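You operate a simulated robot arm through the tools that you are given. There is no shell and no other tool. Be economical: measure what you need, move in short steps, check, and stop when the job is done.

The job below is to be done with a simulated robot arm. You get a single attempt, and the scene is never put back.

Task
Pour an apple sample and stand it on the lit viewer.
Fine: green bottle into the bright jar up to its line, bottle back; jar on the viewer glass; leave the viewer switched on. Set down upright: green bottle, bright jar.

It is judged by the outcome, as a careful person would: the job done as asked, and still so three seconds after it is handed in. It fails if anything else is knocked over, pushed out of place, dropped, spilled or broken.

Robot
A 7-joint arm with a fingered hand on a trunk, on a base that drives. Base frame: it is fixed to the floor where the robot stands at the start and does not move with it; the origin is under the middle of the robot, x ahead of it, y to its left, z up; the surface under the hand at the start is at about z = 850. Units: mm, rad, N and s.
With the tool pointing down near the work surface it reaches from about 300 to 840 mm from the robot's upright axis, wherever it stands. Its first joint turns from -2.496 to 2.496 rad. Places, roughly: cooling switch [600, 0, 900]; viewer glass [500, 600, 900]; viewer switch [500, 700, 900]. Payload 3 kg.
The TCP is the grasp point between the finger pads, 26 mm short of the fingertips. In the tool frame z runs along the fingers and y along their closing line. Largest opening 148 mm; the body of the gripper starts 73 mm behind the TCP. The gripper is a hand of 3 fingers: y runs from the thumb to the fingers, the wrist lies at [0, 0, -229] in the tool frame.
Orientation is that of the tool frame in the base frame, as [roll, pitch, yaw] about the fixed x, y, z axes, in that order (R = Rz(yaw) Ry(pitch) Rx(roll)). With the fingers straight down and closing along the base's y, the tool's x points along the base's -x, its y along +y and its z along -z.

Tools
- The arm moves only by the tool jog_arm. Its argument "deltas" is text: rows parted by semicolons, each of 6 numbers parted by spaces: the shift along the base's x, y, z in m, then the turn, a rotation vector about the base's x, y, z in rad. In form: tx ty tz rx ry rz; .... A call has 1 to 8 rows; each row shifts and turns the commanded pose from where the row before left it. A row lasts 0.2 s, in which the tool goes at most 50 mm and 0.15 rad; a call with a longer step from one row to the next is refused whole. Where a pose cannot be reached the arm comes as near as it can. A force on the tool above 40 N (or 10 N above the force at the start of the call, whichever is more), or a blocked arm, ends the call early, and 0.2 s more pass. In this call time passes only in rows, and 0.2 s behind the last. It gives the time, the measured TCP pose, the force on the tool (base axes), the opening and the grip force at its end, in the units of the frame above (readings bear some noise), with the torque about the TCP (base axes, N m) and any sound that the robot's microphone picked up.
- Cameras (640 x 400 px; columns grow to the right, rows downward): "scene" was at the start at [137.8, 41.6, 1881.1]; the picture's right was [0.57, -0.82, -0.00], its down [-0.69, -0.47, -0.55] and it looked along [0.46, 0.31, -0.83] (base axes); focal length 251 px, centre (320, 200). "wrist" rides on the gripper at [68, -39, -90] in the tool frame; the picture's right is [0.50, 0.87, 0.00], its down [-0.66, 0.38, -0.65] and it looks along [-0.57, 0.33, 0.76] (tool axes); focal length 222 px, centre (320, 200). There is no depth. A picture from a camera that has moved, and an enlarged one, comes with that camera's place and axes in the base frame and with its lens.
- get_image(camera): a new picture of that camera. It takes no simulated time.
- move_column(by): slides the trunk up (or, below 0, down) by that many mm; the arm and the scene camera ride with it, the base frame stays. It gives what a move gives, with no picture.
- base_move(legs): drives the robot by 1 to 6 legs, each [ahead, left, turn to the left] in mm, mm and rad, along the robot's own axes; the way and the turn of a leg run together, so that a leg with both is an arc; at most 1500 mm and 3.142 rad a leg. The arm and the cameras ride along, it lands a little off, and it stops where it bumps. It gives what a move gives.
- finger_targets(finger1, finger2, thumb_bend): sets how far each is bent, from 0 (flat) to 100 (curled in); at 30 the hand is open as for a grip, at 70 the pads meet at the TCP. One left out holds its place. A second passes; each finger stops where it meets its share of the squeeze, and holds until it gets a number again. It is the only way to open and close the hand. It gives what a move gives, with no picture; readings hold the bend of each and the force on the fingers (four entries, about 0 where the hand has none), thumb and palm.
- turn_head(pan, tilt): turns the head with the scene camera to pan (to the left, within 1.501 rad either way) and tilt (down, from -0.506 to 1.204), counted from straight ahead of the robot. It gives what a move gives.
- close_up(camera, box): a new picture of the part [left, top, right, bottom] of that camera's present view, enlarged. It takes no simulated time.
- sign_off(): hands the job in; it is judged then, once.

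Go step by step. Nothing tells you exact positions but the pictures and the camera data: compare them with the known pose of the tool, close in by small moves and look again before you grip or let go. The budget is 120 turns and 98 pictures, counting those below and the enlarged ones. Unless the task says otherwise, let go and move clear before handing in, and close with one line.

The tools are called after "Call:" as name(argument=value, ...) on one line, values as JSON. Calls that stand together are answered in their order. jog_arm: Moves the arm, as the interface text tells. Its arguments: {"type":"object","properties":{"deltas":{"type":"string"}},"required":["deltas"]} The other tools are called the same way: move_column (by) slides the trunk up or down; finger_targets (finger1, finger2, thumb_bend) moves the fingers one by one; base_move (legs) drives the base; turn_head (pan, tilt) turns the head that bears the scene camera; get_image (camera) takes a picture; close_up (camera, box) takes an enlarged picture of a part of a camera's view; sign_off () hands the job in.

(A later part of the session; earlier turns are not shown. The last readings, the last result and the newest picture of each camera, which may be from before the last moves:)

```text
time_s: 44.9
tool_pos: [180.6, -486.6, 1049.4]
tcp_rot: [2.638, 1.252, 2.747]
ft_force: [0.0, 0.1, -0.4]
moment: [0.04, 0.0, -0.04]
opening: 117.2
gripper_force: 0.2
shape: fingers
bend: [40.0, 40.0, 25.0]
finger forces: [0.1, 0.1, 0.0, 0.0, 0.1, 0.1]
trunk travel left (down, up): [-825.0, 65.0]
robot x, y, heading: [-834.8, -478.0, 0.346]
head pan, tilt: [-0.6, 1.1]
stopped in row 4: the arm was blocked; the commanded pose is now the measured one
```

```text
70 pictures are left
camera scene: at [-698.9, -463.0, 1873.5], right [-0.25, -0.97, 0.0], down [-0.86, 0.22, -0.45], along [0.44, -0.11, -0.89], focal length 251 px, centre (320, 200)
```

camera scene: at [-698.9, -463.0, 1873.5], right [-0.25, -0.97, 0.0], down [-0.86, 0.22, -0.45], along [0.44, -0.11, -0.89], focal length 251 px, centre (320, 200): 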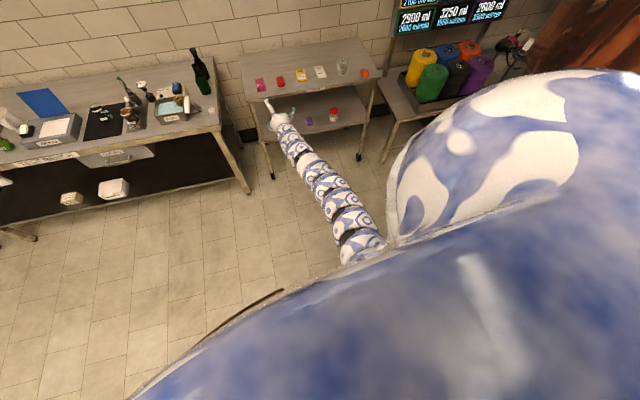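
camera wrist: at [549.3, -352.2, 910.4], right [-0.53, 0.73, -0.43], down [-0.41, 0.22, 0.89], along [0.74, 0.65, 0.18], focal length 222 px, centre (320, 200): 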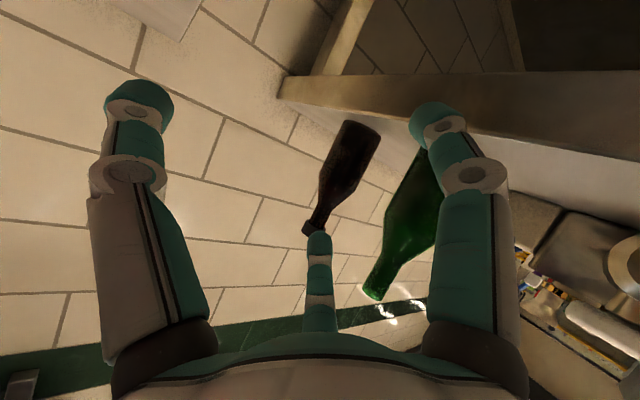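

I think a near-level hand needs the arm fairly straight, so the trunk should be lower with the wrist out at about 770 mm from the shoulder. I'll set that here in the open, then use the base and trunk for the large moves.

Call:
move_column(by=-350)

Call:
jog_arm(deltas="0.02 0.02 0.035 0 0 0;0.02 0.02 0.035 0 0 0;0.02 0.02 0.035 0 0 0")

Call:
jog_arm(deltas="0.01 0.035 0.03 0 0 0;0.01 0.035 0.03 0 0 0;0.01 0.035 0.03 0 0 0;0 0.035 0.03 0 0 0")

Call:
get_image(camera="scene")

```text
time_s: 48.3
tool_pos: [179.7, -486.3, 700.0]
tcp_rot: [2.636, 1.251, 2.744]
ft_force: [1.0, -0.3, -0.3]
moment: [0.02, 0.03, 0.02]
opening: 117.2
gripper_force: 0.0
shape: fingers
bend: [40.0, 40.0, 25.0]
finger forces: [0.0, 0.0, 0.0, 0.0, 0.0, 0.0]
trunk travel left (down, up): [-475.0, 415.0]
robot x, y, heading: [-833.6, -477.8, 0.351]
head pan, tilt: [-0.6, 1.1]
```

```text
time_s: 49.3
tool_pos: [218.2, -503.0, 741.1]
tcp_rot: [-3.05, 1.228, -2.974]
ft_force: [-1.7, 0.5, 0.2]
moment: [0.01, -0.03, 0.02]
opening: 116.8
gripper_force: 0.0
shape: fingers
bend: [40.0, 40.0, 25.0]
finger forces: [0.0, 0.1, 0.0, 0.0, 0.0, 0.0]
trunk travel left (down, up): [-475.0, 415.0]
robot x, y, heading: [-837.6, -476.5, 0.353]
head pan, tilt: [-0.6, 1.1]
stopped in row 3: the arm was blocked; the commanded pose is now the measured one
```

```text
time_s: 50.3
tool_pos: [250.4, -361.6, 858.1]
tcp_rot: [-3.049, 1.228, -2.971]
ft_force: [0.4, -0.4, -0.3]
moment: [-0.01, 0.01, -0.01]
opening: 116.9
gripper_force: 0.1
shape: fingers
bend: [40.0, 40.0, 25.0]
finger forces: [0.1, 0.0, 0.1, 0.0, 0.1, 0.0]
trunk travel left (down, up): [-475.0, 415.0]
robot x, y, heading: [-833.3, -476.0, 0.35]
head pan, tilt: [-0.6, 1.1]
```

```text
69 pictures are left
camera scene: at [-699.4, -464.1, 1523.5], right [-0.25, -0.97, 0.0], down [-0.86, 0.22, -0.45], along [0.44, -0.11, -0.89], focal length 251 px, centre (320, 200)
```

scene: 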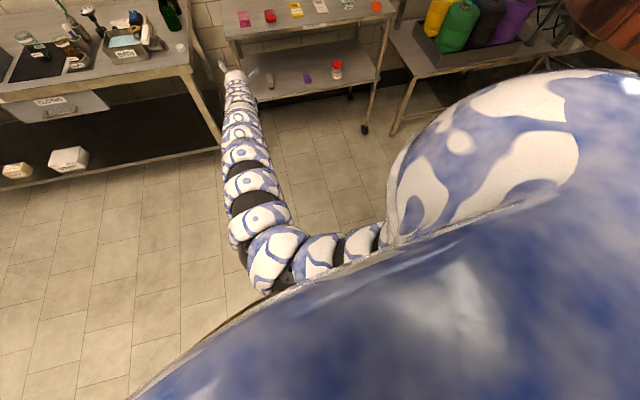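

The elbow is now on the left with the forearm in line with the hand, a much more natural posture. I'll test its freedom.

Call:
jog_arm(deltas="0 0.02 0.02 0.02 0 0.1;0 0.02 0.02 0.02 0 0.1;0 0.02 0.02 0.02 0 0.1")

Call:
jog_arm(deltas="-0.03 -0.01 0 0 0 0;-0.03 -0.01 0 0 0 0;-0.03 -0.01 0 0 0 0")

Call:
get_image(camera="scene")

```text
time_s: 51.1
tool_pos: [249.2, -298.5, 922.1]
tcp_rot: [3.053, 1.244, -2.84]
ft_force: [0.4, 0.6, -0.1]
moment: [-0.01, 0.0, 0.02]
opening: 116.6
gripper_force: 0.0
shape: fingers
bend: [40.0, 40.0, 25.0]
finger forces: [0.0, 0.0, 0.0, 0.0, 0.0, 0.0]
trunk travel left (down, up): [-475.0, 415.0]
robot x, y, heading: [-837.7, -478.6, 0.351]
head pan, tilt: [-0.6, 1.1]
```

```text
time_s: 51.9
tool_pos: [212.8, -315.5, 881.0]
tcp_rot: [3.053, 1.241, -2.843]
ft_force: [0.7, -0.4, 0.3]
moment: [0.05, -0.01, 0.01]
opening: 117.2
gripper_force: 0.1
shape: fingers
bend: [40.0, 40.0, 25.0]
finger forces: [0.1, 0.0, 0.1, 0.0, 0.1, 0.0]
out of reach, approached as far as the arm can: row 1, 2, 3
trunk travel left (down, up): [-475.0, 415.0]
robot x, y, heading: [-838.2, -480.8, 0.35]
head pan, tilt: [-0.6, 1.1]
```

```text
68 pictures are left
camera scene: at [-699.0, -464.3, 1523.4], right [-0.25, -0.97, 0.0], down [-0.86, 0.22, -0.45], along [0.44, -0.11, -0.89], focal length 251 px, centre (320, 200)
```

scene: 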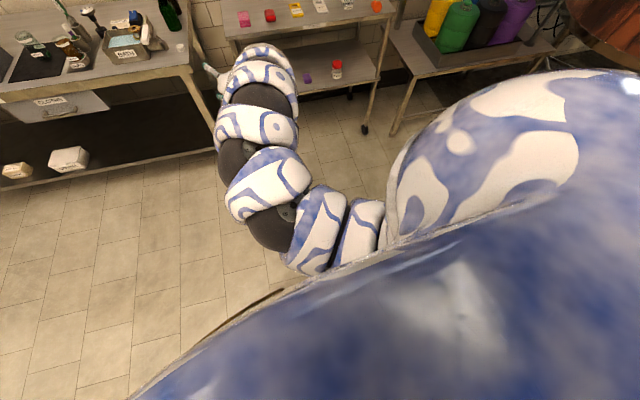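

Yaw works here and the hand is level, pointing 23° left. I'll push out and up a little, then drive in to 120 mm short of the bottle.

Call:
jog_arm(deltas="0.02 0.008 0.028 0 0 0;0.02 0.008 0.028 0 0 0;0.02 0.008 0.028 0 0 0")

Call:
base_move(legs=[[290, 37, 0]])

Call:
get_image(camera="wrist")

```text
time_s: 52.7
tool_pos: [273.4, -289.9, 964.5]
tcp_rot: [3.056, 1.24, -2.837]
ft_force: [-0.6, -0.5, -0.4]
moment: [0.01, -0.02, 0.0]
opening: 116.9
gripper_force: 0.1
shape: fingers
bend: [40.0, 40.0, 25.0]
finger forces: [0.1, 0.1, 0.0, 0.0, 0.0, 0.0]
trunk travel left (down, up): [-475.0, 415.0]
robot x, y, heading: [-835.3, -477.1, 0.346]
head pan, tilt: [-0.6, 1.1]
```

```text
time_s: 54.7
tool_pos: [536.1, -169.5, 963.5]
tcp_rot: [3.053, 1.24, -2.851]
ft_force: [0.1, 0.2, -0.7]
moment: [-0.02, 0.02, -0.01]
opening: 116.8
gripper_force: 0.1
shape: fingers
bend: [40.0, 40.0, 25.0]
finger forces: [0.0, 0.0, 0.0, 0.0, 0.1, 0.1]
trunk travel left (down, up): [-475.0, 415.0]
robot x, y, heading: [-578.3, -343.8, 0.335]
head pan, tilt: [-0.6, 1.1]
```

```text
67 pictures are left
camera wrist: at [448.2, -242.9, 927.7], right [-0.47, 0.76, -0.45], down [-0.51, 0.18, 0.84], along [0.72, 0.62, 0.3], focal length 222 px, centre (320, 200)
```

wrist: 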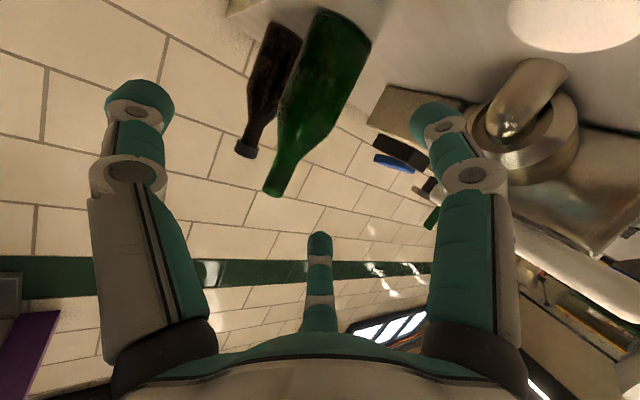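

The bottle mouth projects where expected. I'll close in to about 60 mm short, lowering slightly, and check again.

Call:
jog_arm(deltas="0.0335 0.021 -0.009 0 0 0;0.0335 0.021 -0.009 0 0 0")

Call:
get_image(camera="wrist")

```text
time_s: 55.3
tool_pos: [599.8, -121.4, 945.3]
tcp_rot: [3.051, 1.241, -2.85]
ft_force: [-0.1, 3.1, -0.3]
moment: [-0.11, -0.01, -0.38]
opening: 116.7
gripper_force: 0.1
shape: fingers
bend: [40.0, 40.0, 25.0]
finger forces: [0.0, 0.1, 0.0, 0.0, 0.0, 0.1]
trunk travel left (down, up): [-475.0, 415.0]
robot x, y, heading: [-576.4, -346.5, 0.34]
head pan, tilt: [-0.6, 1.1]
```

```text
66 pictures are left
camera wrist: at [512.9, -195.6, 909.7], right [-0.47, 0.76, -0.45], down [-0.51, 0.18, 0.84], along [0.72, 0.63, 0.3], focal length 222 px, centre (320, 200)
```

wrist: 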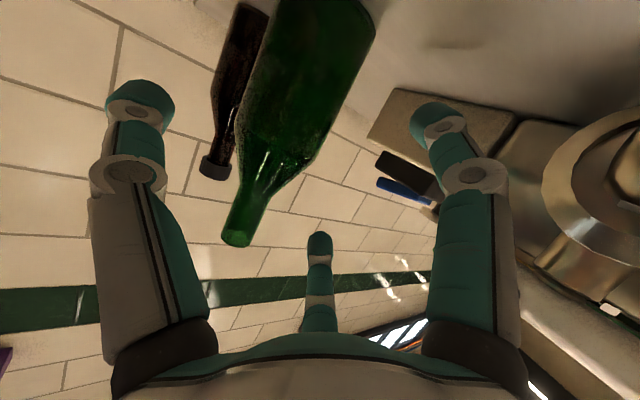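

The bottle is where I expect between thumb and fingers. A small side force showed, so I'll check surroundings from the head camera.

Call:
turn_head(pan=0.0, tilt=0.7)

Call:
close_up(camera="scene", box=[240, 80, 400, 200])

```text
time_s: 56.3
tool_pos: [601.1, -130.7, 946.3]
tcp_rot: [3.053, 1.242, -2.858]
ft_force: [-0.6, 0.5, 0.1]
moment: [0.01, -0.01, -0.01]
opening: 116.9
gripper_force: 0.1
shape: fingers
bend: [40.0, 40.0, 25.0]
finger forces: [0.1, 0.0, 0.0, 0.0, 0.1, 0.0]
trunk travel left (down, up): [-475.0, 415.0]
robot x, y, heading: [-575.3, -348.0, 0.334]
head pan, tilt: [0.0, 0.7]
```

```text
3.33 times, centred on (320, 140) of scene
camera zoom: at [-421.2, -288.7, 1553.4], right [0.33, -0.94, 0.0], down [-0.61, -0.21, -0.76], along [0.72, 0.25, -0.64], focal length 835 px, centre (320, 400)
```

zoom: 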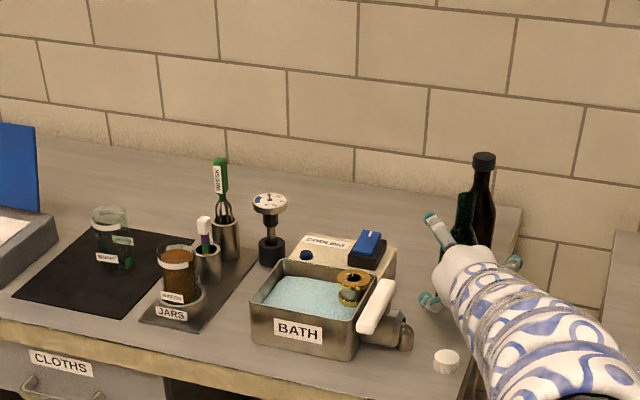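

No contact; it was just motion settling. I'll go in around the bottle.

Call:
jog_arm(deltas="0.019 0.009 -0.009 0 0 0;0.019 0.009 -0.009 0 0 0;0.019 0.008 -0.008 0 0 0")

Call:
get_image(camera="wrist")

```text
time_s: 57.1
tool_pos: [609.1, -123.5, 941.8]
tcp_rot: [3.053, 1.243, -2.851]
ft_force: [0.0, 0.4, -0.1]
moment: [-0.02, -0.02, -0.04]
opening: 116.7
gripper_force: 0.1
shape: fingers
bend: [40.0, 40.0, 25.0]
finger forces: [0.1, 0.1, 0.1, 0.1, 0.0, 0.1]
out of reach, approached as far as the arm can: row 1, 2, 3
trunk travel left (down, up): [-475.0, 415.0]
robot x, y, heading: [-579.4, -349.8, 0.341]
head pan, tilt: [0.0, 0.7]
```

```text
64 pictures are left
camera wrist: at [522.5, -197.0, 906.0], right [-0.47, 0.76, -0.45], down [-0.51, 0.18, 0.84], along [0.72, 0.62, 0.3], focal length 222 px, centre (320, 200)
```

wrist: 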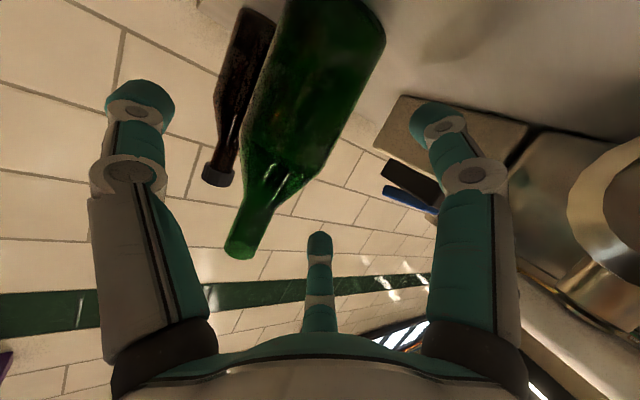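

I'm at full reach, so I'll lower with the trunk and creep in with the base.

Call:
move_column(by=-24)

Call:
base_move(legs=[[30, 0, 0]])

Call:
get_image(camera="wrist")

```text
time_s: 57.8
tool_pos: [609.1, -122.8, 916.9]
tcp_rot: [3.052, 1.241, -2.851]
ft_force: [0.0, -0.2, 0.7]
moment: [0.01, -0.01, -0.05]
opening: 116.4
gripper_force: 0.5
shape: fingers
bend: [40.0, 40.0, 25.0]
finger forces: [0.2, 0.0, 0.0, 0.0, 0.1, 0.1]
trunk travel left (down, up): [-451.0, 439.0]
robot x, y, heading: [-577.7, -343.1, 0.337]
head pan, tilt: [0.0, 0.7]
```

```text
time_s: 58.6
tool_pos: [635.7, -112.8, 917.1]
tcp_rot: [3.053, 1.241, -2.851]
ft_force: [0.8, 0.1, 0.8]
moment: [0.03, 0.01, -0.01]
opening: 116.3
gripper_force: 0.3
shape: fingers
bend: [41.0, 40.0, 25.0]
finger forces: [0.2, 0.0, 0.0, 0.1, 0.0, 0.0]
trunk travel left (down, up): [-451.0, 439.0]
robot x, y, heading: [-554.5, -337.9, 0.34]
head pan, tilt: [0.0, 0.7]
```

```text
63 pictures are left
camera wrist: at [550.0, -186.0, 881.4], right [-0.47, 0.76, -0.45], down [-0.51, 0.18, 0.84], along [0.72, 0.63, 0.3], focal length 222 px, centre (320, 200)
```

wrist: 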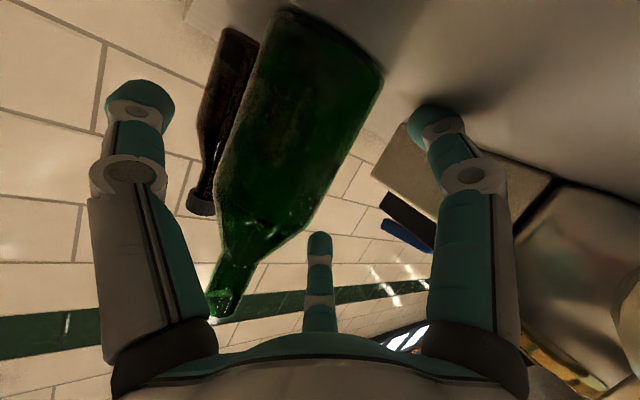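

Finger 1 may be grazing the bench, so I'll raise 8 mm, then creep in the last 25 mm.

Call:
move_column(by=8)

Call:
base_move(legs=[[24, 0, 0]])

Call:
get_image(camera="wrist")

Call:
close_up(camera="scene", box=[320, 80, 400, 160])

```text
time_s: 59.2
tool_pos: [636.6, -113.7, 925.4]
tcp_rot: [3.052, 1.241, -2.852]
ft_force: [0.5, -0.7, 0.0]
moment: [-0.01, -0.02, 0.01]
opening: 116.6
gripper_force: 0.0
shape: fingers
bend: [40.0, 40.0, 25.0]
finger forces: [0.1, 0.1, 0.0, 0.1, 0.0, 0.0]
trunk travel left (down, up): [-459.0, 431.0]
robot x, y, heading: [-547.7, -335.4, 0.339]
head pan, tilt: [0.0, 0.7]
```

```text
time_s: 60.0
tool_pos: [657.9, -103.7, 924.7]
tcp_rot: [3.053, 1.242, -2.849]
ft_force: [-0.4, 0.9, 0.5]
moment: [-0.01, -0.03, 0.02]
opening: 116.4
gripper_force: 0.0
shape: fingers
bend: [40.0, 40.0, 25.0]
finger forces: [0.0, 0.0, 0.0, 0.0, 0.1, 0.0]
trunk travel left (down, up): [-459.0, 431.0]
robot x, y, heading: [-524.1, -327.5, 0.336]
head pan, tilt: [0.0, 0.7]
```

```text
62 pictures are left
camera wrist: at [573.0, -177.1, 889.1], right [-0.47, 0.76, -0.45], down [-0.51, 0.18, 0.84], along [0.72, 0.63, 0.3], focal length 222 px, centre (320, 200)
```

wrist: 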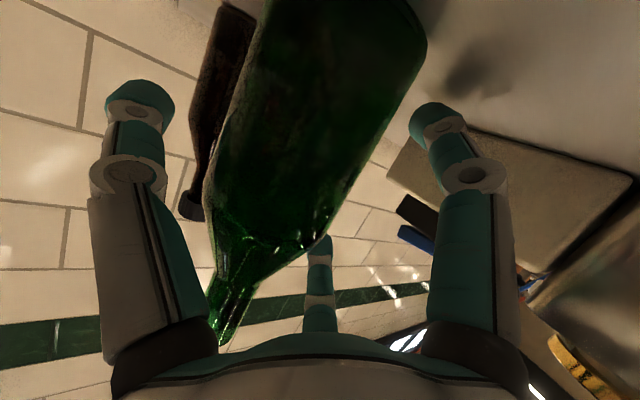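

```text
5.00 times, centred on (360, 120) of scene
camera zoom: at [-370.5, -270.5, 1537.4], right [0.33, -0.94, 0.0], down [-0.61, -0.21, -0.76], along [0.72, 0.25, -0.64], focal length 1253 px, centre (120, 600)
```

zoom: 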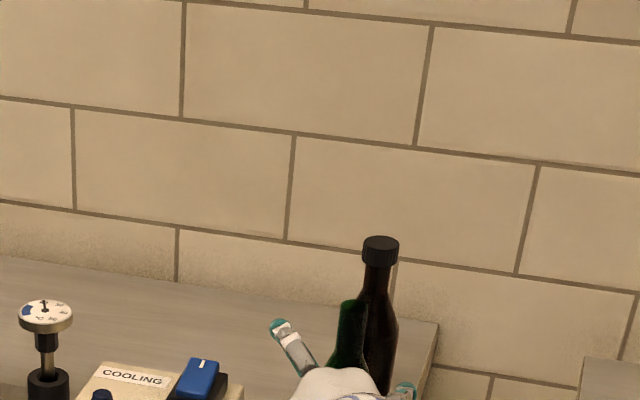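

The TCP is level with the bottle axis, with the bottle 23 mm toward the thumb. I'll shift 8 mm toward the thumb, then close gently in stages.

Call:
jog_arm(deltas="0.003 -0.009 0 0 0 0")

Call:
finger_targets(finger1=45, finger2=45, thumb_bend=38)

Call:
get_image(camera="wrist")

```text
time_s: 60.4
tool_pos: [661.2, -113.1, 925.4]
tcp_rot: [3.051, 1.24, -2.848]
ft_force: [0.2, -0.9, 0.5]
moment: [0.02, 0.0, 0.04]
opening: 116.7
gripper_force: 0.0
shape: fingers
bend: [40.0, 40.0, 25.0]
finger forces: [0.0, 0.0, 0.1, 0.0, 0.1, 0.0]
trunk travel left (down, up): [-459.0, 431.0]
robot x, y, heading: [-525.0, -329.7, 0.34]
head pan, tilt: [0.0, 0.7]
```

```text
time_s: 61.4
tool_pos: [661.7, -112.3, 926.3]
tcp_rot: [3.054, 1.239, -2.85]
ft_force: [0.6, -0.1, -0.7]
moment: [-0.01, 0.01, 0.02]
opening: 91.2
gripper_force: 0.1
shape: fingers
bend: [45.0, 45.0, 38.0]
finger forces: [0.0, 0.0, 0.0, 0.0, 0.0, 0.0]
trunk travel left (down, up): [-459.0, 431.0]
robot x, y, heading: [-525.2, -327.4, 0.337]
head pan, tilt: [0.0, 0.7]
```

```text
60 pictures are left
camera wrist: at [575.6, -186.8, 890.2], right [-0.47, 0.76, -0.45], down [-0.51, 0.18, 0.84], along [0.72, 0.63, 0.3], focal length 222 px, centre (320, 200)
```

wrist: 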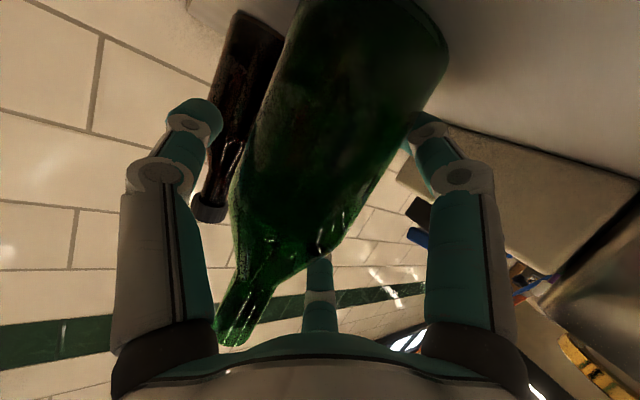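

Nothing touched yet. I'll close fully now; each finger stops at its share of the squeeze.

Call:
finger_targets(finger1=51, finger2=51, thumb_bend=45)

Call:
get_image(camera="wrist")

```text
time_s: 62.4
tool_pos: [662.2, -113.4, 925.8]
tcp_rot: [3.053, 1.241, -2.849]
ft_force: [-0.2, -0.1, -0.4]
moment: [-0.03, 0.01, 0.01]
opening: 69.6
gripper_force: 0.0
shape: fingers
bend: [51.0, 51.0, 45.0]
finger forces: [0.1, 0.0, 0.0, 0.0, 0.0, 0.0]
trunk travel left (down, up): [-459.0, 431.0]
robot x, y, heading: [-525.6, -331.8, 0.34]
head pan, tilt: [0.0, 0.7]
```

```text
59 pictures are left
camera wrist: at [575.6, -186.8, 890.1], right [-0.47, 0.76, -0.45], down [-0.51, 0.18, 0.84], along [0.72, 0.63, 0.3], focal length 222 px, centre (320, 200)
```

wrist: 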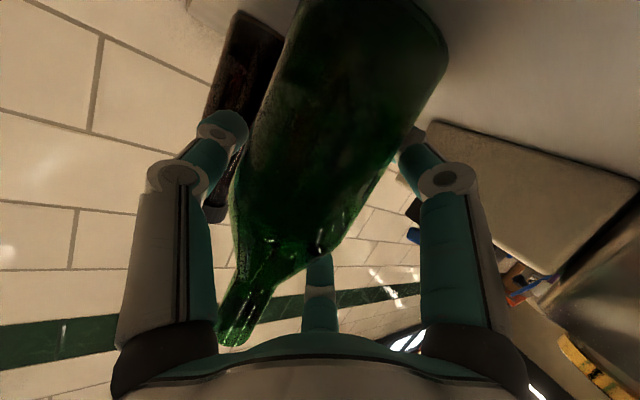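

Call:
finger_targets(finger1=75, finger2=75, thumb_bend=75)

Call:
get_image(camera="wrist")

```text
time_s: 63.4
tool_pos: [661.5, -114.4, 927.1]
tcp_rot: [3.052, 1.242, -2.851]
ft_force: [1.3, -2.1, 2.0]
moment: [-0.01, 0.03, 0.02]
opening: 42.5
gripper_force: 30.0
shape: fingers
bend: [52.0, 72.0, 61.0]
finger forces: [16.5, 13.1, 0.0, 0.1, 30.0, 0.0]
trunk travel left (down, up): [-459.0, 431.0]
robot x, y, heading: [-530.7, -327.0, 0.341]
head pan, tilt: [0.0, 0.7]
```

```text
58 pictures are left
camera wrist: at [575.6, -187.0, 890.4], right [-0.47, 0.76, -0.45], down [-0.51, 0.18, 0.84], along [0.72, 0.63, 0.3], focal length 222 px, centre (320, 200)
```

wrist: 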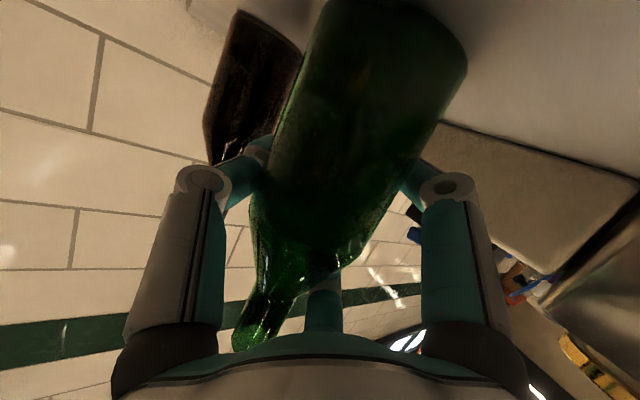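

Firm grip: thumb 30 N against the two fingers. I'll lift with the trunk and check.

Call:
move_column(by=60)

Call:
get_image(camera="wrist")

Call:
get_image(camera="scene")

```text
time_s: 64.4
tool_pos: [663.2, -112.5, 984.5]
tcp_rot: [3.052, 1.243, -2.85]
ft_force: [-0.4, -0.9, -3.6]
moment: [0.05, -0.07, 0.01]
opening: 42.0
gripper_force: 28.2
shape: fingers
bend: [51.0, 72.0, 61.0]
finger forces: [16.9, 11.1, 0.0, 0.0, 27.8, 0.0]
trunk travel left (down, up): [-519.0, 371.0]
robot x, y, heading: [-524.8, -326.5, 0.337]
head pan, tilt: [0.0, 0.7]
```

```text
57 pictures are left
camera wrist: at [576.1, -186.8, 949.2], right [-0.47, 0.76, -0.45], down [-0.51, 0.18, 0.84], along [0.72, 0.63, 0.3], focal length 222 px, centre (320, 200)
```

wrist: 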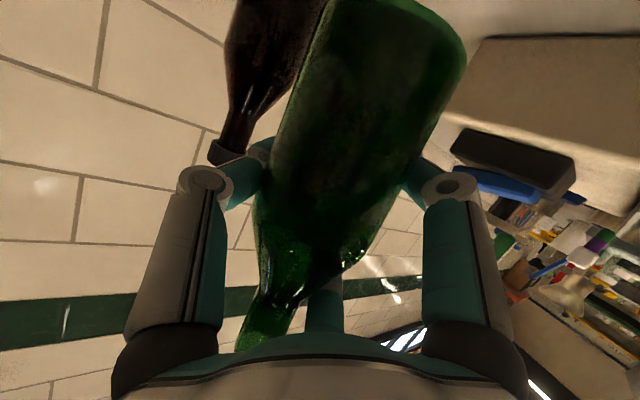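

```text
56 pictures are left
camera scene: at [-370.0, -270.4, 1597.3], right [0.33, -0.94, 0.0], down [-0.61, -0.21, -0.76], along [0.72, 0.25, -0.64], focal length 251 px, centre (320, 200)
```

scene: 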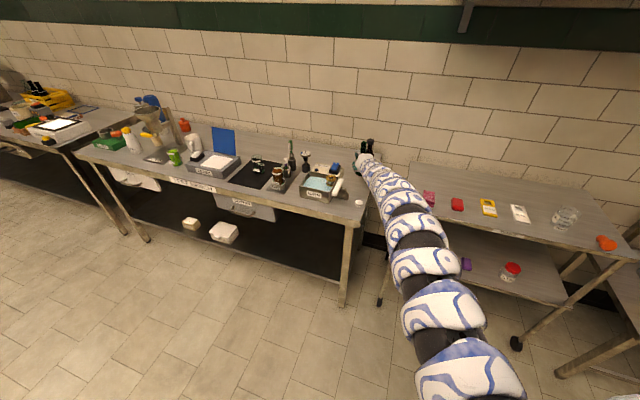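

The bottle is held firmly (about 0.36 kg). For the pour I want the hand coming in from the left-front (heading about -0.3), so I'll lift high, back out, turn, and drive across.

Call:
move_column(by=170)

Call:
base_move(legs=[[-500, 0, 0], [0, 0, -0.69], [-241, 1482, 0]])

Call:
turn_head(pan=0.1, tilt=0.8)

Call:
get_image(camera="scene")

```text
time_s: 66.3
tool_pos: [663.0, -112.4, 1154.3]
tcp_rot: [3.053, 1.24, -2.851]
ft_force: [-0.3, 0.3, -4.7]
moment: [0.03, -0.05, -0.02]
opening: 42.0
gripper_force: 28.1
shape: fingers
bend: [51.0, 72.0, 61.0]
finger forces: [17.0, 11.1, 0.1, 0.0, 27.8, 0.1]
trunk travel left (down, up): [-689.0, 201.0]
robot x, y, heading: [-527.6, -323.8, 0.342]
head pan, tilt: [0.0, 0.7]
```

```text
refused: leg 3 is longer than a leg can be; nothing moved
```

```text
time_s: 67.0
tool_pos: [661.6, -112.6, 1154.5]
tcp_rot: [3.052, 1.24, -2.85]
ft_force: [0.3, -0.1, -5.1]
moment: [0.04, -0.02, 0.0]
opening: 42.2
gripper_force: 28.1
shape: fingers
bend: [51.0, 72.0, 61.0]
finger forces: [16.9, 11.0, 0.0, 0.0, 27.8, 0.0]
trunk travel left (down, up): [-689.0, 201.0]
robot x, y, heading: [-526.3, -327.3, 0.344]
head pan, tilt: [0.099, 0.799]
```

```text
55 pictures are left
camera scene: at [-377.3, -264.5, 1759.2], right [0.42, -0.91, 0.0], down [-0.65, -0.3, -0.7], along [0.63, 0.3, -0.72], focal length 251 px, centre (320, 200)
```

scene: 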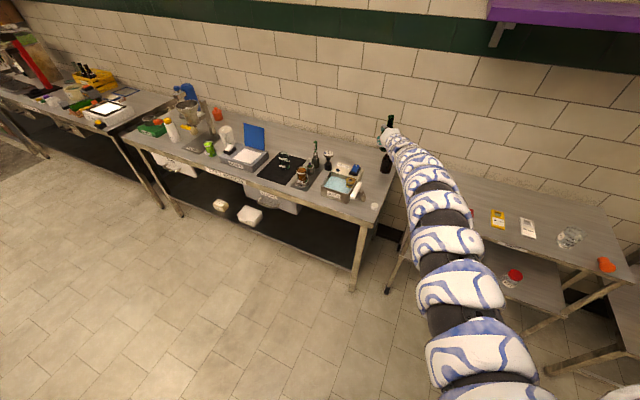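

Call:
base_move(legs=[[-500, 0, 0], [0, 0, -0.69], [-120, 741, 0], [-121, 741, 0]])

Call:
get_image(camera="scene")

```text
time_s: 69.9
tool_pos: [221.3, -297.3, 1153.5]
tcp_rot: [3.051, 1.239, -2.858]
ft_force: [0.1, 1.4, -3.4]
moment: [0.04, -0.02, 0.01]
opening: 41.8
gripper_force: 28.5
shape: fingers
bend: [51.0, 73.0, 61.0]
finger forces: [16.7, 11.5, 0.0, 0.1, 27.7, 0.0]
trunk travel left (down, up): [-689.0, 201.0]
robot x, y, heading: [-970.1, -504.8, 0.336]
head pan, tilt: [0.099, 0.799]
stopped in leg 1: the robot was blocked; the commanded pose is now the measured one
```

```text
54 pictures are left
camera scene: at [-819.5, -439.9, 1759.2], right [0.42, -0.91, 0.0], down [-0.65, -0.3, -0.7], along [0.63, 0.29, -0.72], focal length 251 px, centre (320, 200)
```

scene: 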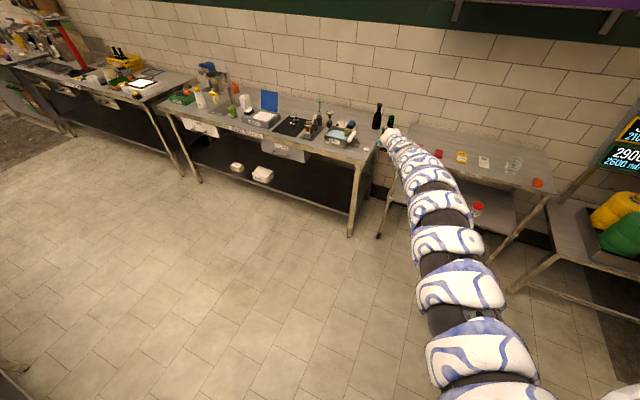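

Something stands behind the robot, so I'll go a little forward first, then turn and drive left in world-straight legs.

Call:
base_move(legs=[[70, 0, 0], [0, 0, -0.69], [-84, 722, 0], [-84, 722, 0]])

Call:
turn_head(pan=0.3, tilt=0.8)

Call:
get_image(camera="scene")

```text
time_s: 79.8
tool_pos: [501.5, 288.1, 1153.9]
tcp_rot: [3.053, 1.24, 2.725]
ft_force: [0.3, 0.1, -4.8]
moment: [0.01, -0.05, -0.02]
opening: 41.4
gripper_force: 27.0
shape: fingers
bend: [51.0, 73.0, 61.0]
finger forces: [16.1, 11.3, 0.0, 0.1, 27.1, 0.0]
trunk travel left (down, up): [-689.0, 201.0]
robot x, y, heading: [-543.2, 893.4, -0.36]
head pan, tilt: [0.099, 0.799]
```

```text
time_s: 80.6
tool_pos: [501.2, 287.3, 1154.1]
tcp_rot: [3.05, 1.239, 2.725]
ft_force: [-0.1, -0.4, -4.7]
moment: [0.0, -0.1, 0.02]
opening: 41.6
gripper_force: 27.0
shape: fingers
bend: [51.0, 73.0, 61.0]
finger forces: [16.0, 11.3, 0.0, 0.0, 27.1, 0.0]
trunk travel left (down, up): [-689.0, 201.0]
robot x, y, heading: [-543.8, 897.1, -0.36]
head pan, tilt: [0.3, 0.799]
```

```text
53 pictures are left
camera scene: at [-386.1, 864.0, 1759.1], right [-0.07, -1.0, 0.0], down [-0.72, 0.05, -0.7], along [0.7, -0.05, -0.72], focal length 251 px, centre (320, 200)
```

scene: 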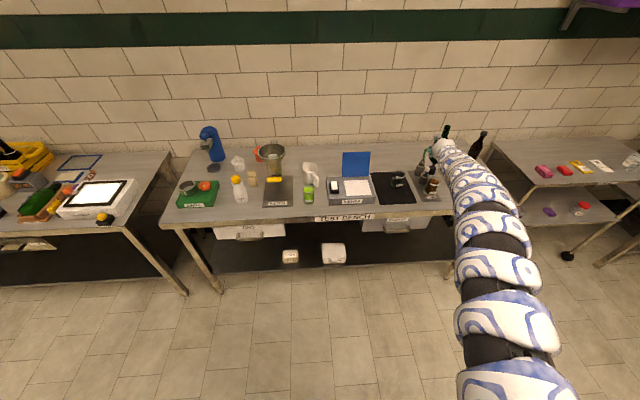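

Now I'll measure the bright jar from here.

Call:
close_up(camera="scene", box=[360, 140, 460, 220])

Call:
get_image(camera="wrist")

```text
5.00 times, centred on (410, 180) of scene
camera zoom: at [-386.1, 864.0, 1759.1], right [-0.07, -1.0, 0.0], down [-0.72, 0.05, -0.7], along [0.7, -0.05, -0.72], focal length 1253 px, centre (-130, 300)
```

zoom: 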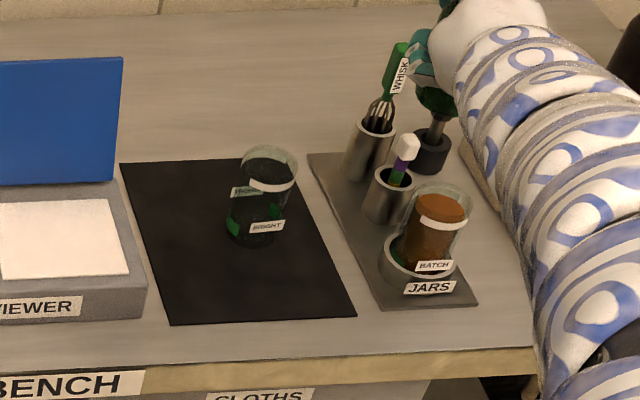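

```text
51 pictures are left
camera wrist: at [387.1, 288.1, 1118.5], right [0.13, 0.88, -0.45], down [-0.27, 0.47, 0.84], along [0.95, 0.01, 0.3], focal length 222 px, centre (320, 200)
```

wrist: 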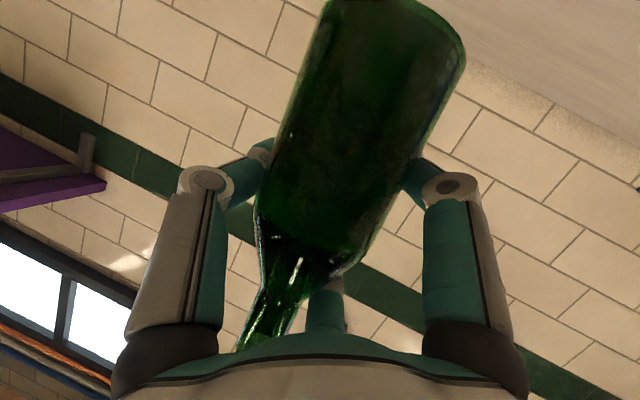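

Call:
close_up(camera="scene", box=[396, 164, 426, 194])

```text
13.33 times, centred on (411, 179) of scene
camera zoom: at [-386.1, 864.0, 1759.1], right [-0.07, -1.0, 0.0], down [-0.72, 0.05, -0.7], along [0.7, -0.05, -0.72], focal length 3341 px, centre (-893, 480)
```

zoom: 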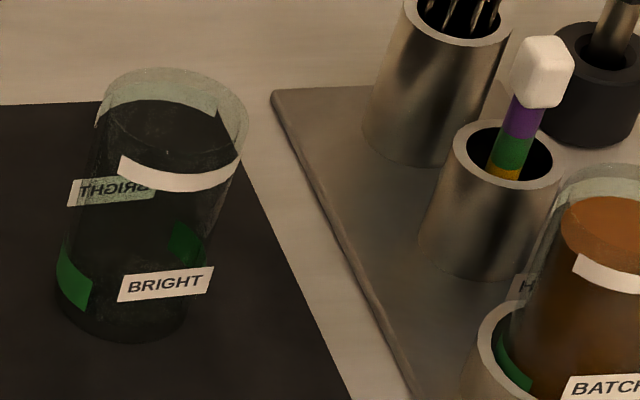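

The jar is at about (569, 388), rim z ≈ 945, and the tray beside it would foul a bottle tilted from the right. It's better to have the hand point about 50° left and tilt the bottle clockwise, so its body lies over the free front of the bench; I'll drive to that stance.

Call:
base_move(legs=[[283, -1179, 0], [0, 0, 1.19]])

Call:
get_image(camera="scene")

```text
time_s: 89.7
tool_pos: [234.5, 459.4, 1153.0]
tcp_rot: [3.054, 1.239, -2.34]
ft_force: [-0.6, -0.3, -4.6]
moment: [0.02, -0.03, -0.02]
opening: 41.4
gripper_force: 26.8
shape: fingers
bend: [51.0, 73.0, 61.0]
finger forces: [15.6, 11.2, 0.1, 0.0, 26.7, 0.0]
trunk travel left (down, up): [-689.0, 201.0]
robot x, y, heading: [-695.4, -310.2, 0.856]
head pan, tilt: [0.3, 0.799]
```

```text
49 pictures are left
camera scene: at [-609.5, -173.7, 1759.1], right [0.92, -0.4, 0.0], down [-0.29, -0.66, -0.7], along [0.28, 0.64, -0.72], focal length 251 px, centre (320, 200)
```

scene: 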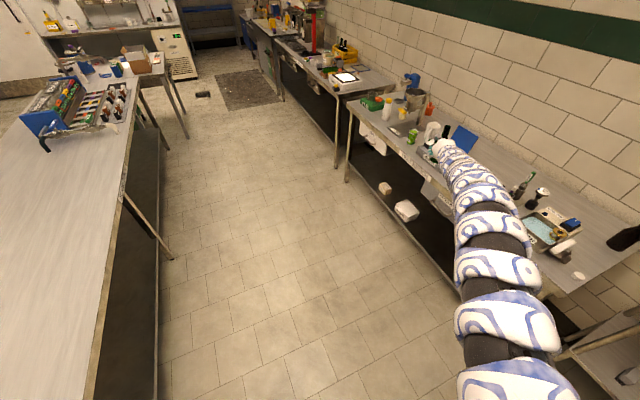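

I'll fine-tune the stance: shift and turn a bit more so the hand points about 62° left.

Call:
base_move(legs=[[150, -439, 0], [0, 0, 0.19]])

Call:
turn_head(pan=-0.15, tilt=0.8)

Call:
get_image(camera="scene")

Call:
get_image(camera="wrist")

```text
time_s: 93.2
tool_pos: [511.6, 431.2, 1153.4]
tcp_rot: [3.051, 1.238, -2.16]
ft_force: [-0.5, 0.3, -4.7]
moment: [0.08, -0.02, -0.01]
opening: 41.4
gripper_force: 26.5
shape: fingers
bend: [51.0, 73.0, 61.0]
finger forces: [15.6, 11.3, 0.0, 0.0, 26.8, 0.1]
trunk travel left (down, up): [-689.0, 201.0]
robot x, y, heading: [-264.8, -488.4, 1.032]
head pan, tilt: [0.3, 0.799]
```

```text
time_s: 94.1
tool_pos: [511.9, 430.2, 1153.5]
tcp_rot: [3.051, 1.24, -2.163]
ft_force: [0.6, -0.2, -4.4]
moment: [0.08, -0.02, -0.02]
opening: 41.1
gripper_force: 26.9
shape: fingers
bend: [51.0, 73.0, 61.0]
finger forces: [15.4, 11.2, 0.0, 0.0, 26.7, 0.0]
trunk travel left (down, up): [-689.0, 201.0]
robot x, y, heading: [-267.9, -491.1, 1.033]
head pan, tilt: [-0.15, 0.799]
```

```text
48 pictures are left
camera scene: at [-175.6, -357.3, 1759.1], right [0.77, -0.64, 0.0], down [-0.46, -0.55, -0.7], along [0.44, 0.54, -0.72], focal length 251 px, centre (320, 200)
```

scene: 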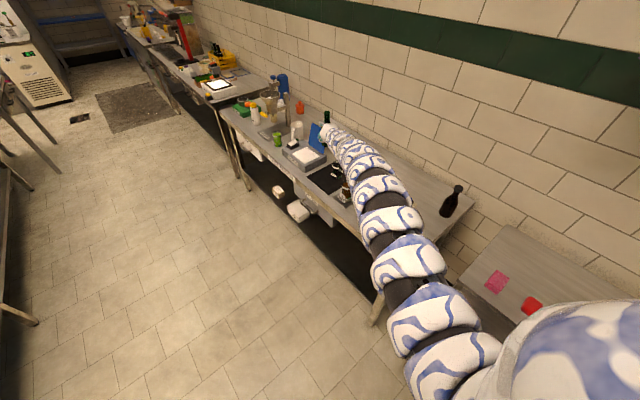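

```text
47 pictures are left
camera wrist: at [492.7, 319.7, 1118.2], right [-0.85, 0.28, -0.45], down [-0.51, -0.18, 0.84], along [0.16, 0.94, 0.3], focal length 222 px, centre (320, 200)
```

wrist: 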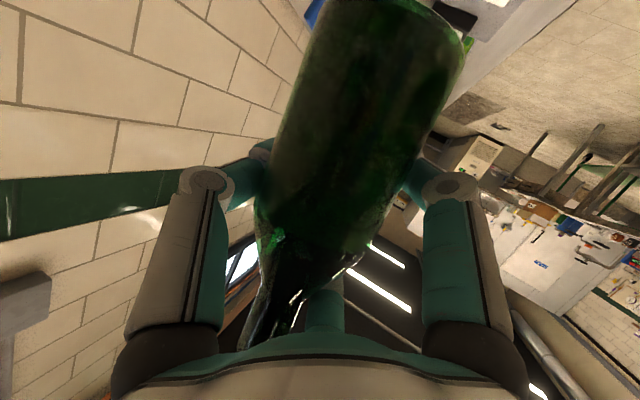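

In position. I'll start the clockwise roll high up (no flow yet at ~40°) to check that the wrist allows it and what the wrist camera sees.

Call:
jog_arm(deltas="0 0 0 0.0654 0.1206 -0.047;0 0 0 0.0654 0.1206 -0.047;0 0 0 0.0654 0.1206 -0.047;0 0 0 0.0654 0.1206 -0.047;0 0 0 0.0654 0.1206 -0.047")

Call:
get_image(camera="wrist")

```text
time_s: 95.3
tool_pos: [511.4, 431.9, 1153.4]
tcp_rot: [2.033, 0.759, 2.975]
ft_force: [0.2, -0.3, -5.5]
moment: [0.02, -0.06, 0.01]
opening: 40.9
gripper_force: 26.6
shape: fingers
bend: [51.0, 73.0, 61.0]
finger forces: [14.3, 10.9, 0.1, 0.1, 28.2, 0.0]
trunk travel left (down, up): [-689.0, 201.0]
robot x, y, heading: [-268.5, -493.7, 1.032]
head pan, tilt: [-0.15, 0.799]
```

```text
46 pictures are left
camera wrist: at [442.7, 345.2, 1111.2], right [-0.82, 0.53, 0.22], down [-0.03, -0.42, 0.91], along [0.57, 0.74, 0.36], focal length 222 px, centre (320, 200)
```

wrist: 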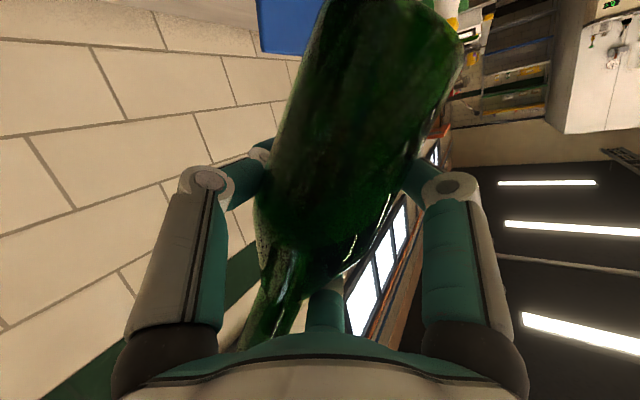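

The clockwise roll works freely, and its clearances are the best (the body of the bottle lies over the front of the bench). I'll lower to pouring height now with the mouth still tilted only ~41°, and look.

Call:
move_column(by=-160)

Call:
jog_arm(deltas="-0.007 0.014 0 0 0 0")

Call:
close_up(camera="scene", box=[240, 80, 400, 200])

```text
time_s: 97.2
tool_pos: [511.5, 432.7, 993.8]
tcp_rot: [2.033, 0.758, 2.975]
ft_force: [0.3, 0.8, -4.3]
moment: [0.01, -0.04, 0.02]
opening: 41.3
gripper_force: 26.8
shape: fingers
bend: [51.0, 73.0, 61.0]
finger forces: [14.3, 10.9, 0.1, 0.0, 28.1, 0.0]
trunk travel left (down, up): [-529.0, 361.0]
robot x, y, heading: [-268.3, -490.4, 1.035]
head pan, tilt: [-0.15, 0.799]
```

```text
time_s: 97.6
tool_pos: [498.2, 442.0, 992.2]
tcp_rot: [2.033, 0.76, 2.976]
ft_force: [0.9, -0.6, -4.4]
moment: [0.01, -0.06, 0.01]
opening: 41.2
gripper_force: 26.4
shape: fingers
bend: [51.0, 73.0, 61.0]
finger forces: [14.3, 10.9, 0.1, 0.0, 28.3, 0.1]
out of reach, approached as far as the arm can: row 1
trunk travel left (down, up): [-529.0, 361.0]
robot x, y, heading: [-267.3, -492.6, 1.03]
head pan, tilt: [-0.15, 0.799]
```

```text
3.33 times, centred on (320, 140) of scene
camera zoom: at [-176.6, -357.1, 1599.2], right [0.77, -0.64, 0.0], down [-0.46, -0.55, -0.7], along [0.44, 0.54, -0.72], focal length 835 px, centre (320, 400)
```

zoom: 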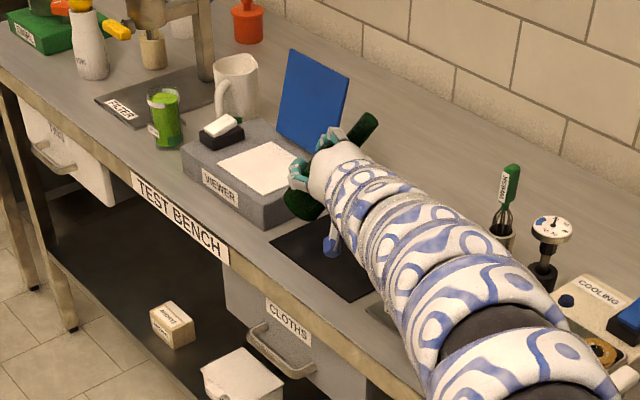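

The predicted mouth point matches the picture within a few mm. I'll nudge the base so the arm has slack, then roll to about 72° tilt over the jar.

Call:
base_move(legs=[[30, 0, 0]])

Call:
jog_arm(deltas="-0.008 -0.014 0 0 0 0")

```text
time_s: 98.4
tool_pos: [516.4, 467.9, 991.6]
tcp_rot: [2.034, 0.758, 2.978]
ft_force: [-0.3, -0.3, -5.0]
moment: [0.02, -0.01, -0.03]
opening: 41.0
gripper_force: 26.9
shape: fingers
bend: [51.0, 73.0, 61.0]
finger forces: [14.3, 10.8, 0.0, 0.0, 28.2, 0.0]
trunk travel left (down, up): [-529.0, 361.0]
robot x, y, heading: [-255.2, -463.5, 1.031]
head pan, tilt: [-0.15, 0.799]
```

```text
time_s: 98.8
tool_pos: [510.6, 451.0, 992.5]
tcp_rot: [2.034, 0.76, 2.975]
ft_force: [0.4, -0.3, -4.7]
moment: [0.06, -0.05, 0.03]
opening: 40.9
gripper_force: 27.2
shape: fingers
bend: [51.0, 73.0, 61.0]
finger forces: [14.4, 10.9, 0.0, 0.0, 28.4, 0.0]
trunk travel left (down, up): [-529.0, 361.0]
robot x, y, heading: [-252.1, -464.5, 1.031]
head pan, tilt: [-0.15, 0.799]
```

Call:
jog_arm(deltas="-0.004 0 0 0.0654 0.1206 -0.047;-0.004 0 0 0.0654 0.1206 -0.047;0 0 0 0.0654 0.1206 -0.047;0 0 0 0.0654 0.1206 -0.047")

Call:
jog_arm(deltas="0 0 0 0 0 0;0 0 0 0 0 0")

Call:
close_up(camera="scene", box=[280, 90, 380, 165])

```text
time_s: 99.8
tool_pos: [497.3, 454.2, 991.1]
tcp_rot: [1.909, 0.219, 2.722]
ft_force: [0.2, 0.7, -4.4]
moment: [0.01, -0.06, 0.01]
opening: 40.8
gripper_force: 27.0
shape: fingers
bend: [51.0, 73.0, 61.0]
finger forces: [14.0, 10.6, 0.1, 0.0, 29.1, 0.0]
trunk travel left (down, up): [-529.0, 361.0]
robot x, y, heading: [-252.9, -465.7, 1.033]
head pan, tilt: [-0.15, 0.799]
```

```text
time_s: 100.4
tool_pos: [499.3, 453.7, 992.2]
tcp_rot: [1.907, 0.223, 2.724]
ft_force: [1.1, -0.5, -4.6]
moment: [0.01, -0.06, 0.02]
opening: 40.9
gripper_force: 27.3
shape: fingers
bend: [51.0, 73.0, 61.0]
finger forces: [14.0, 10.7, 0.0, 0.0, 29.0, 0.1]
trunk travel left (down, up): [-529.0, 361.0]
robot x, y, heading: [-255.2, -465.4, 1.03]
head pan, tilt: [-0.15, 0.799]
```

```text
5.33 times, centred on (330, 128) of scene
camera zoom: at [-160.2, -331.4, 1599.1], right [0.77, -0.64, 0.0], down [-0.46, -0.55, -0.7], along [0.44, 0.54, -0.72], focal length 1336 px, centre (267, 587)
```

zoom: 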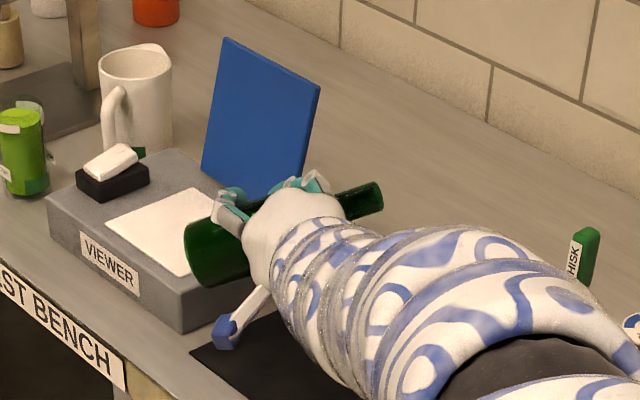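

The mouth is 10 mm short of the jar's axis at about 72° tilt and nothing flows yet, as the weight shows. I'll tilt on in small steps and watch the weight.

Call:
jog_arm(deltas="0.002 0.001 0 0.0541 0.0998 -0.0389;0 0 0 0 0 0;0 0 0 0 0 0")

Call:
jog_arm(deltas="0.001 0.001 0 0.0271 0.0499 -0.0194;0 0 0 0 0 0;0 0 0 0 0 0")

Call:
close_up(camera="scene", box=[300, 110, 380, 170])

```text
time_s: 101.2
tool_pos: [500.3, 454.9, 991.9]
tcp_rot: [1.901, 0.108, 2.682]
ft_force: [0.2, 0.5, -4.3]
moment: [-0.05, -0.06, -0.04]
opening: 40.7
gripper_force: 26.7
shape: fingers
bend: [51.0, 73.0, 61.0]
finger forces: [14.0, 10.6, 0.0, 0.1, 29.1, 0.0]
trunk travel left (down, up): [-529.0, 361.0]
robot x, y, heading: [-253.9, -461.9, 1.032]
head pan, tilt: [-0.15, 0.799]
```

```text
time_s: 102.0
tool_pos: [501.9, 455.1, 990.8]
tcp_rot: [1.902, 0.053, 2.665]
ft_force: [-0.6, 0.1, -5.1]
moment: [0.02, -0.1, -0.02]
opening: 40.5
gripper_force: 26.4
shape: fingers
bend: [51.0, 73.0, 61.0]
finger forces: [14.1, 10.6, 0.1, 0.0, 29.2, 0.0]
trunk travel left (down, up): [-529.0, 361.0]
robot x, y, heading: [-251.0, -462.7, 1.034]
head pan, tilt: [-0.15, 0.799]
```

```text
6.67 times, centred on (340, 140) of scene
camera zoom: at [-160.3, -331.3, 1599.1], right [0.77, -0.64, 0.0], down [-0.46, -0.55, -0.7], along [0.44, 0.54, -0.72], focal length 1670 px, centre (187, 600)
```

zoom: 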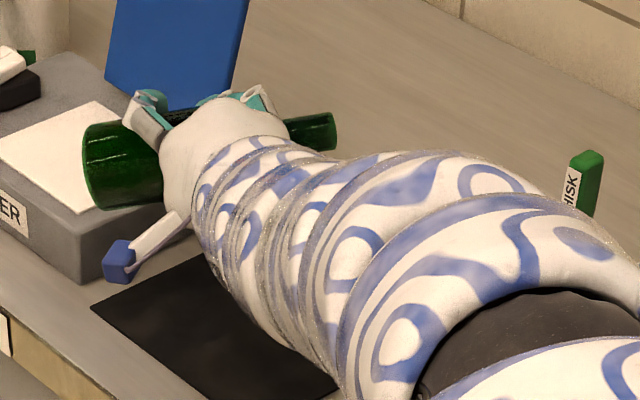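

Call:
jog_arm(deltas="0.001 0.001 0 0.0271 0.0499 -0.0194;0 0 0 0 0 0;0 0 0 0 0 0")

Call:
jog_arm(deltas="0.001 0.001 0 0.0271 0.0499 -0.0194;0 0 0 0 0 0;0 0 0 0 0 0")

Call:
close_up(camera="scene", box=[320, 120, 370, 158])

```text
time_s: 102.8
tool_pos: [503.0, 456.5, 991.9]
tcp_rot: [1.899, -0.006, 2.645]
ft_force: [-0.2, 0.3, -4.8]
moment: [0.02, -0.06, 0.0]
opening: 40.6
gripper_force: 27.0
shape: fingers
bend: [51.0, 73.0, 61.0]
finger forces: [14.0, 10.6, 0.0, 0.0, 29.2, 0.1]
trunk travel left (down, up): [-529.0, 361.0]
robot x, y, heading: [-252.4, -465.1, 1.034]
head pan, tilt: [-0.15, 0.799]
```

```text
time_s: 103.6
tool_pos: [503.1, 456.7, 991.3]
tcp_rot: [1.898, -0.06, 2.624]
ft_force: [-0.7, 0.7, -3.5]
moment: [-0.01, -0.08, 0.01]
opening: 40.8
gripper_force: 26.9
shape: fingers
bend: [51.0, 73.0, 61.0]
finger forces: [14.3, 10.6, 0.0, 0.1, 29.1, 0.0]
trunk travel left (down, up): [-529.0, 361.0]
robot x, y, heading: [-251.6, -464.3, 1.033]
head pan, tilt: [-0.15, 0.799]
```

```text
10.53 times, centred on (345, 139) of scene
camera zoom: at [-160.3, -331.4, 1599.2], right [0.77, -0.64, 0.0], down [-0.46, -0.55, -0.7], along [0.44, 0.54, -0.72], focal length 2638 px, centre (57, 842)
```

zoom: 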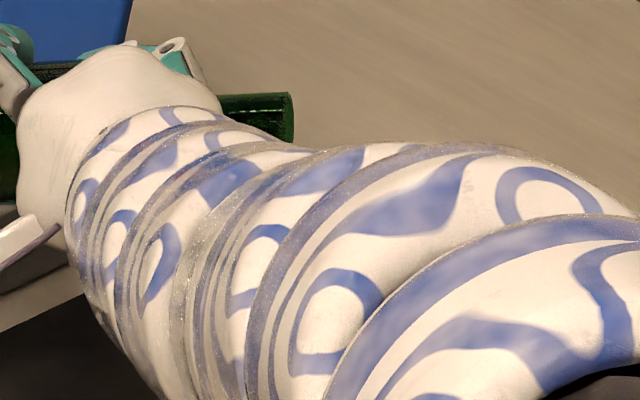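

Call:
jog_arm(deltas="0 0 0 0 0 0;0 0 0 0 0 0")

Call:
jog_arm(deltas="0 0 0 0 0 0;0 0 0 0 0 0")

Call:
jog_arm(deltas="0 0 0 0 0 0")

```text
time_s: 104.2
tool_pos: [501.8, 456.8, 991.8]
tcp_rot: [1.901, -0.061, 2.625]
ft_force: [-0.9, 0.0, -4.6]
moment: [-0.04, -0.1, 0.02]
opening: 40.6
gripper_force: 26.6
shape: fingers
bend: [51.0, 73.0, 61.0]
finger forces: [14.2, 10.6, 0.1, 0.1, 29.2, 0.0]
trunk travel left (down, up): [-529.0, 361.0]
robot x, y, heading: [-252.9, -467.9, 1.029]
head pan, tilt: [-0.15, 0.799]
```

```text
time_s: 104.8
tool_pos: [502.0, 456.6, 992.3]
tcp_rot: [1.898, -0.062, 2.624]
ft_force: [0.1, 0.0, -4.5]
moment: [0.0, -0.05, 0.01]
opening: 40.4
gripper_force: 26.2
shape: fingers
bend: [51.0, 73.0, 61.0]
finger forces: [14.3, 10.6, 0.0, 0.0, 29.1, 0.0]
trunk travel left (down, up): [-529.0, 361.0]
robot x, y, heading: [-252.1, -463.3, 1.029]
head pan, tilt: [-0.15, 0.799]
```

```text
time_s: 105.2
tool_pos: [504.1, 457.9, 991.4]
tcp_rot: [1.899, -0.063, 2.625]
ft_force: [-0.7, 0.1, -3.9]
moment: [-0.06, -0.08, 0.01]
opening: 40.7
gripper_force: 26.5
shape: fingers
bend: [51.0, 73.0, 61.0]
finger forces: [14.2, 10.7, 0.0, 0.0, 29.1, 0.0]
trunk travel left (down, up): [-529.0, 361.0]
robot x, y, heading: [-250.5, -463.4, 1.037]
head pan, tilt: [-0.15, 0.799]
```

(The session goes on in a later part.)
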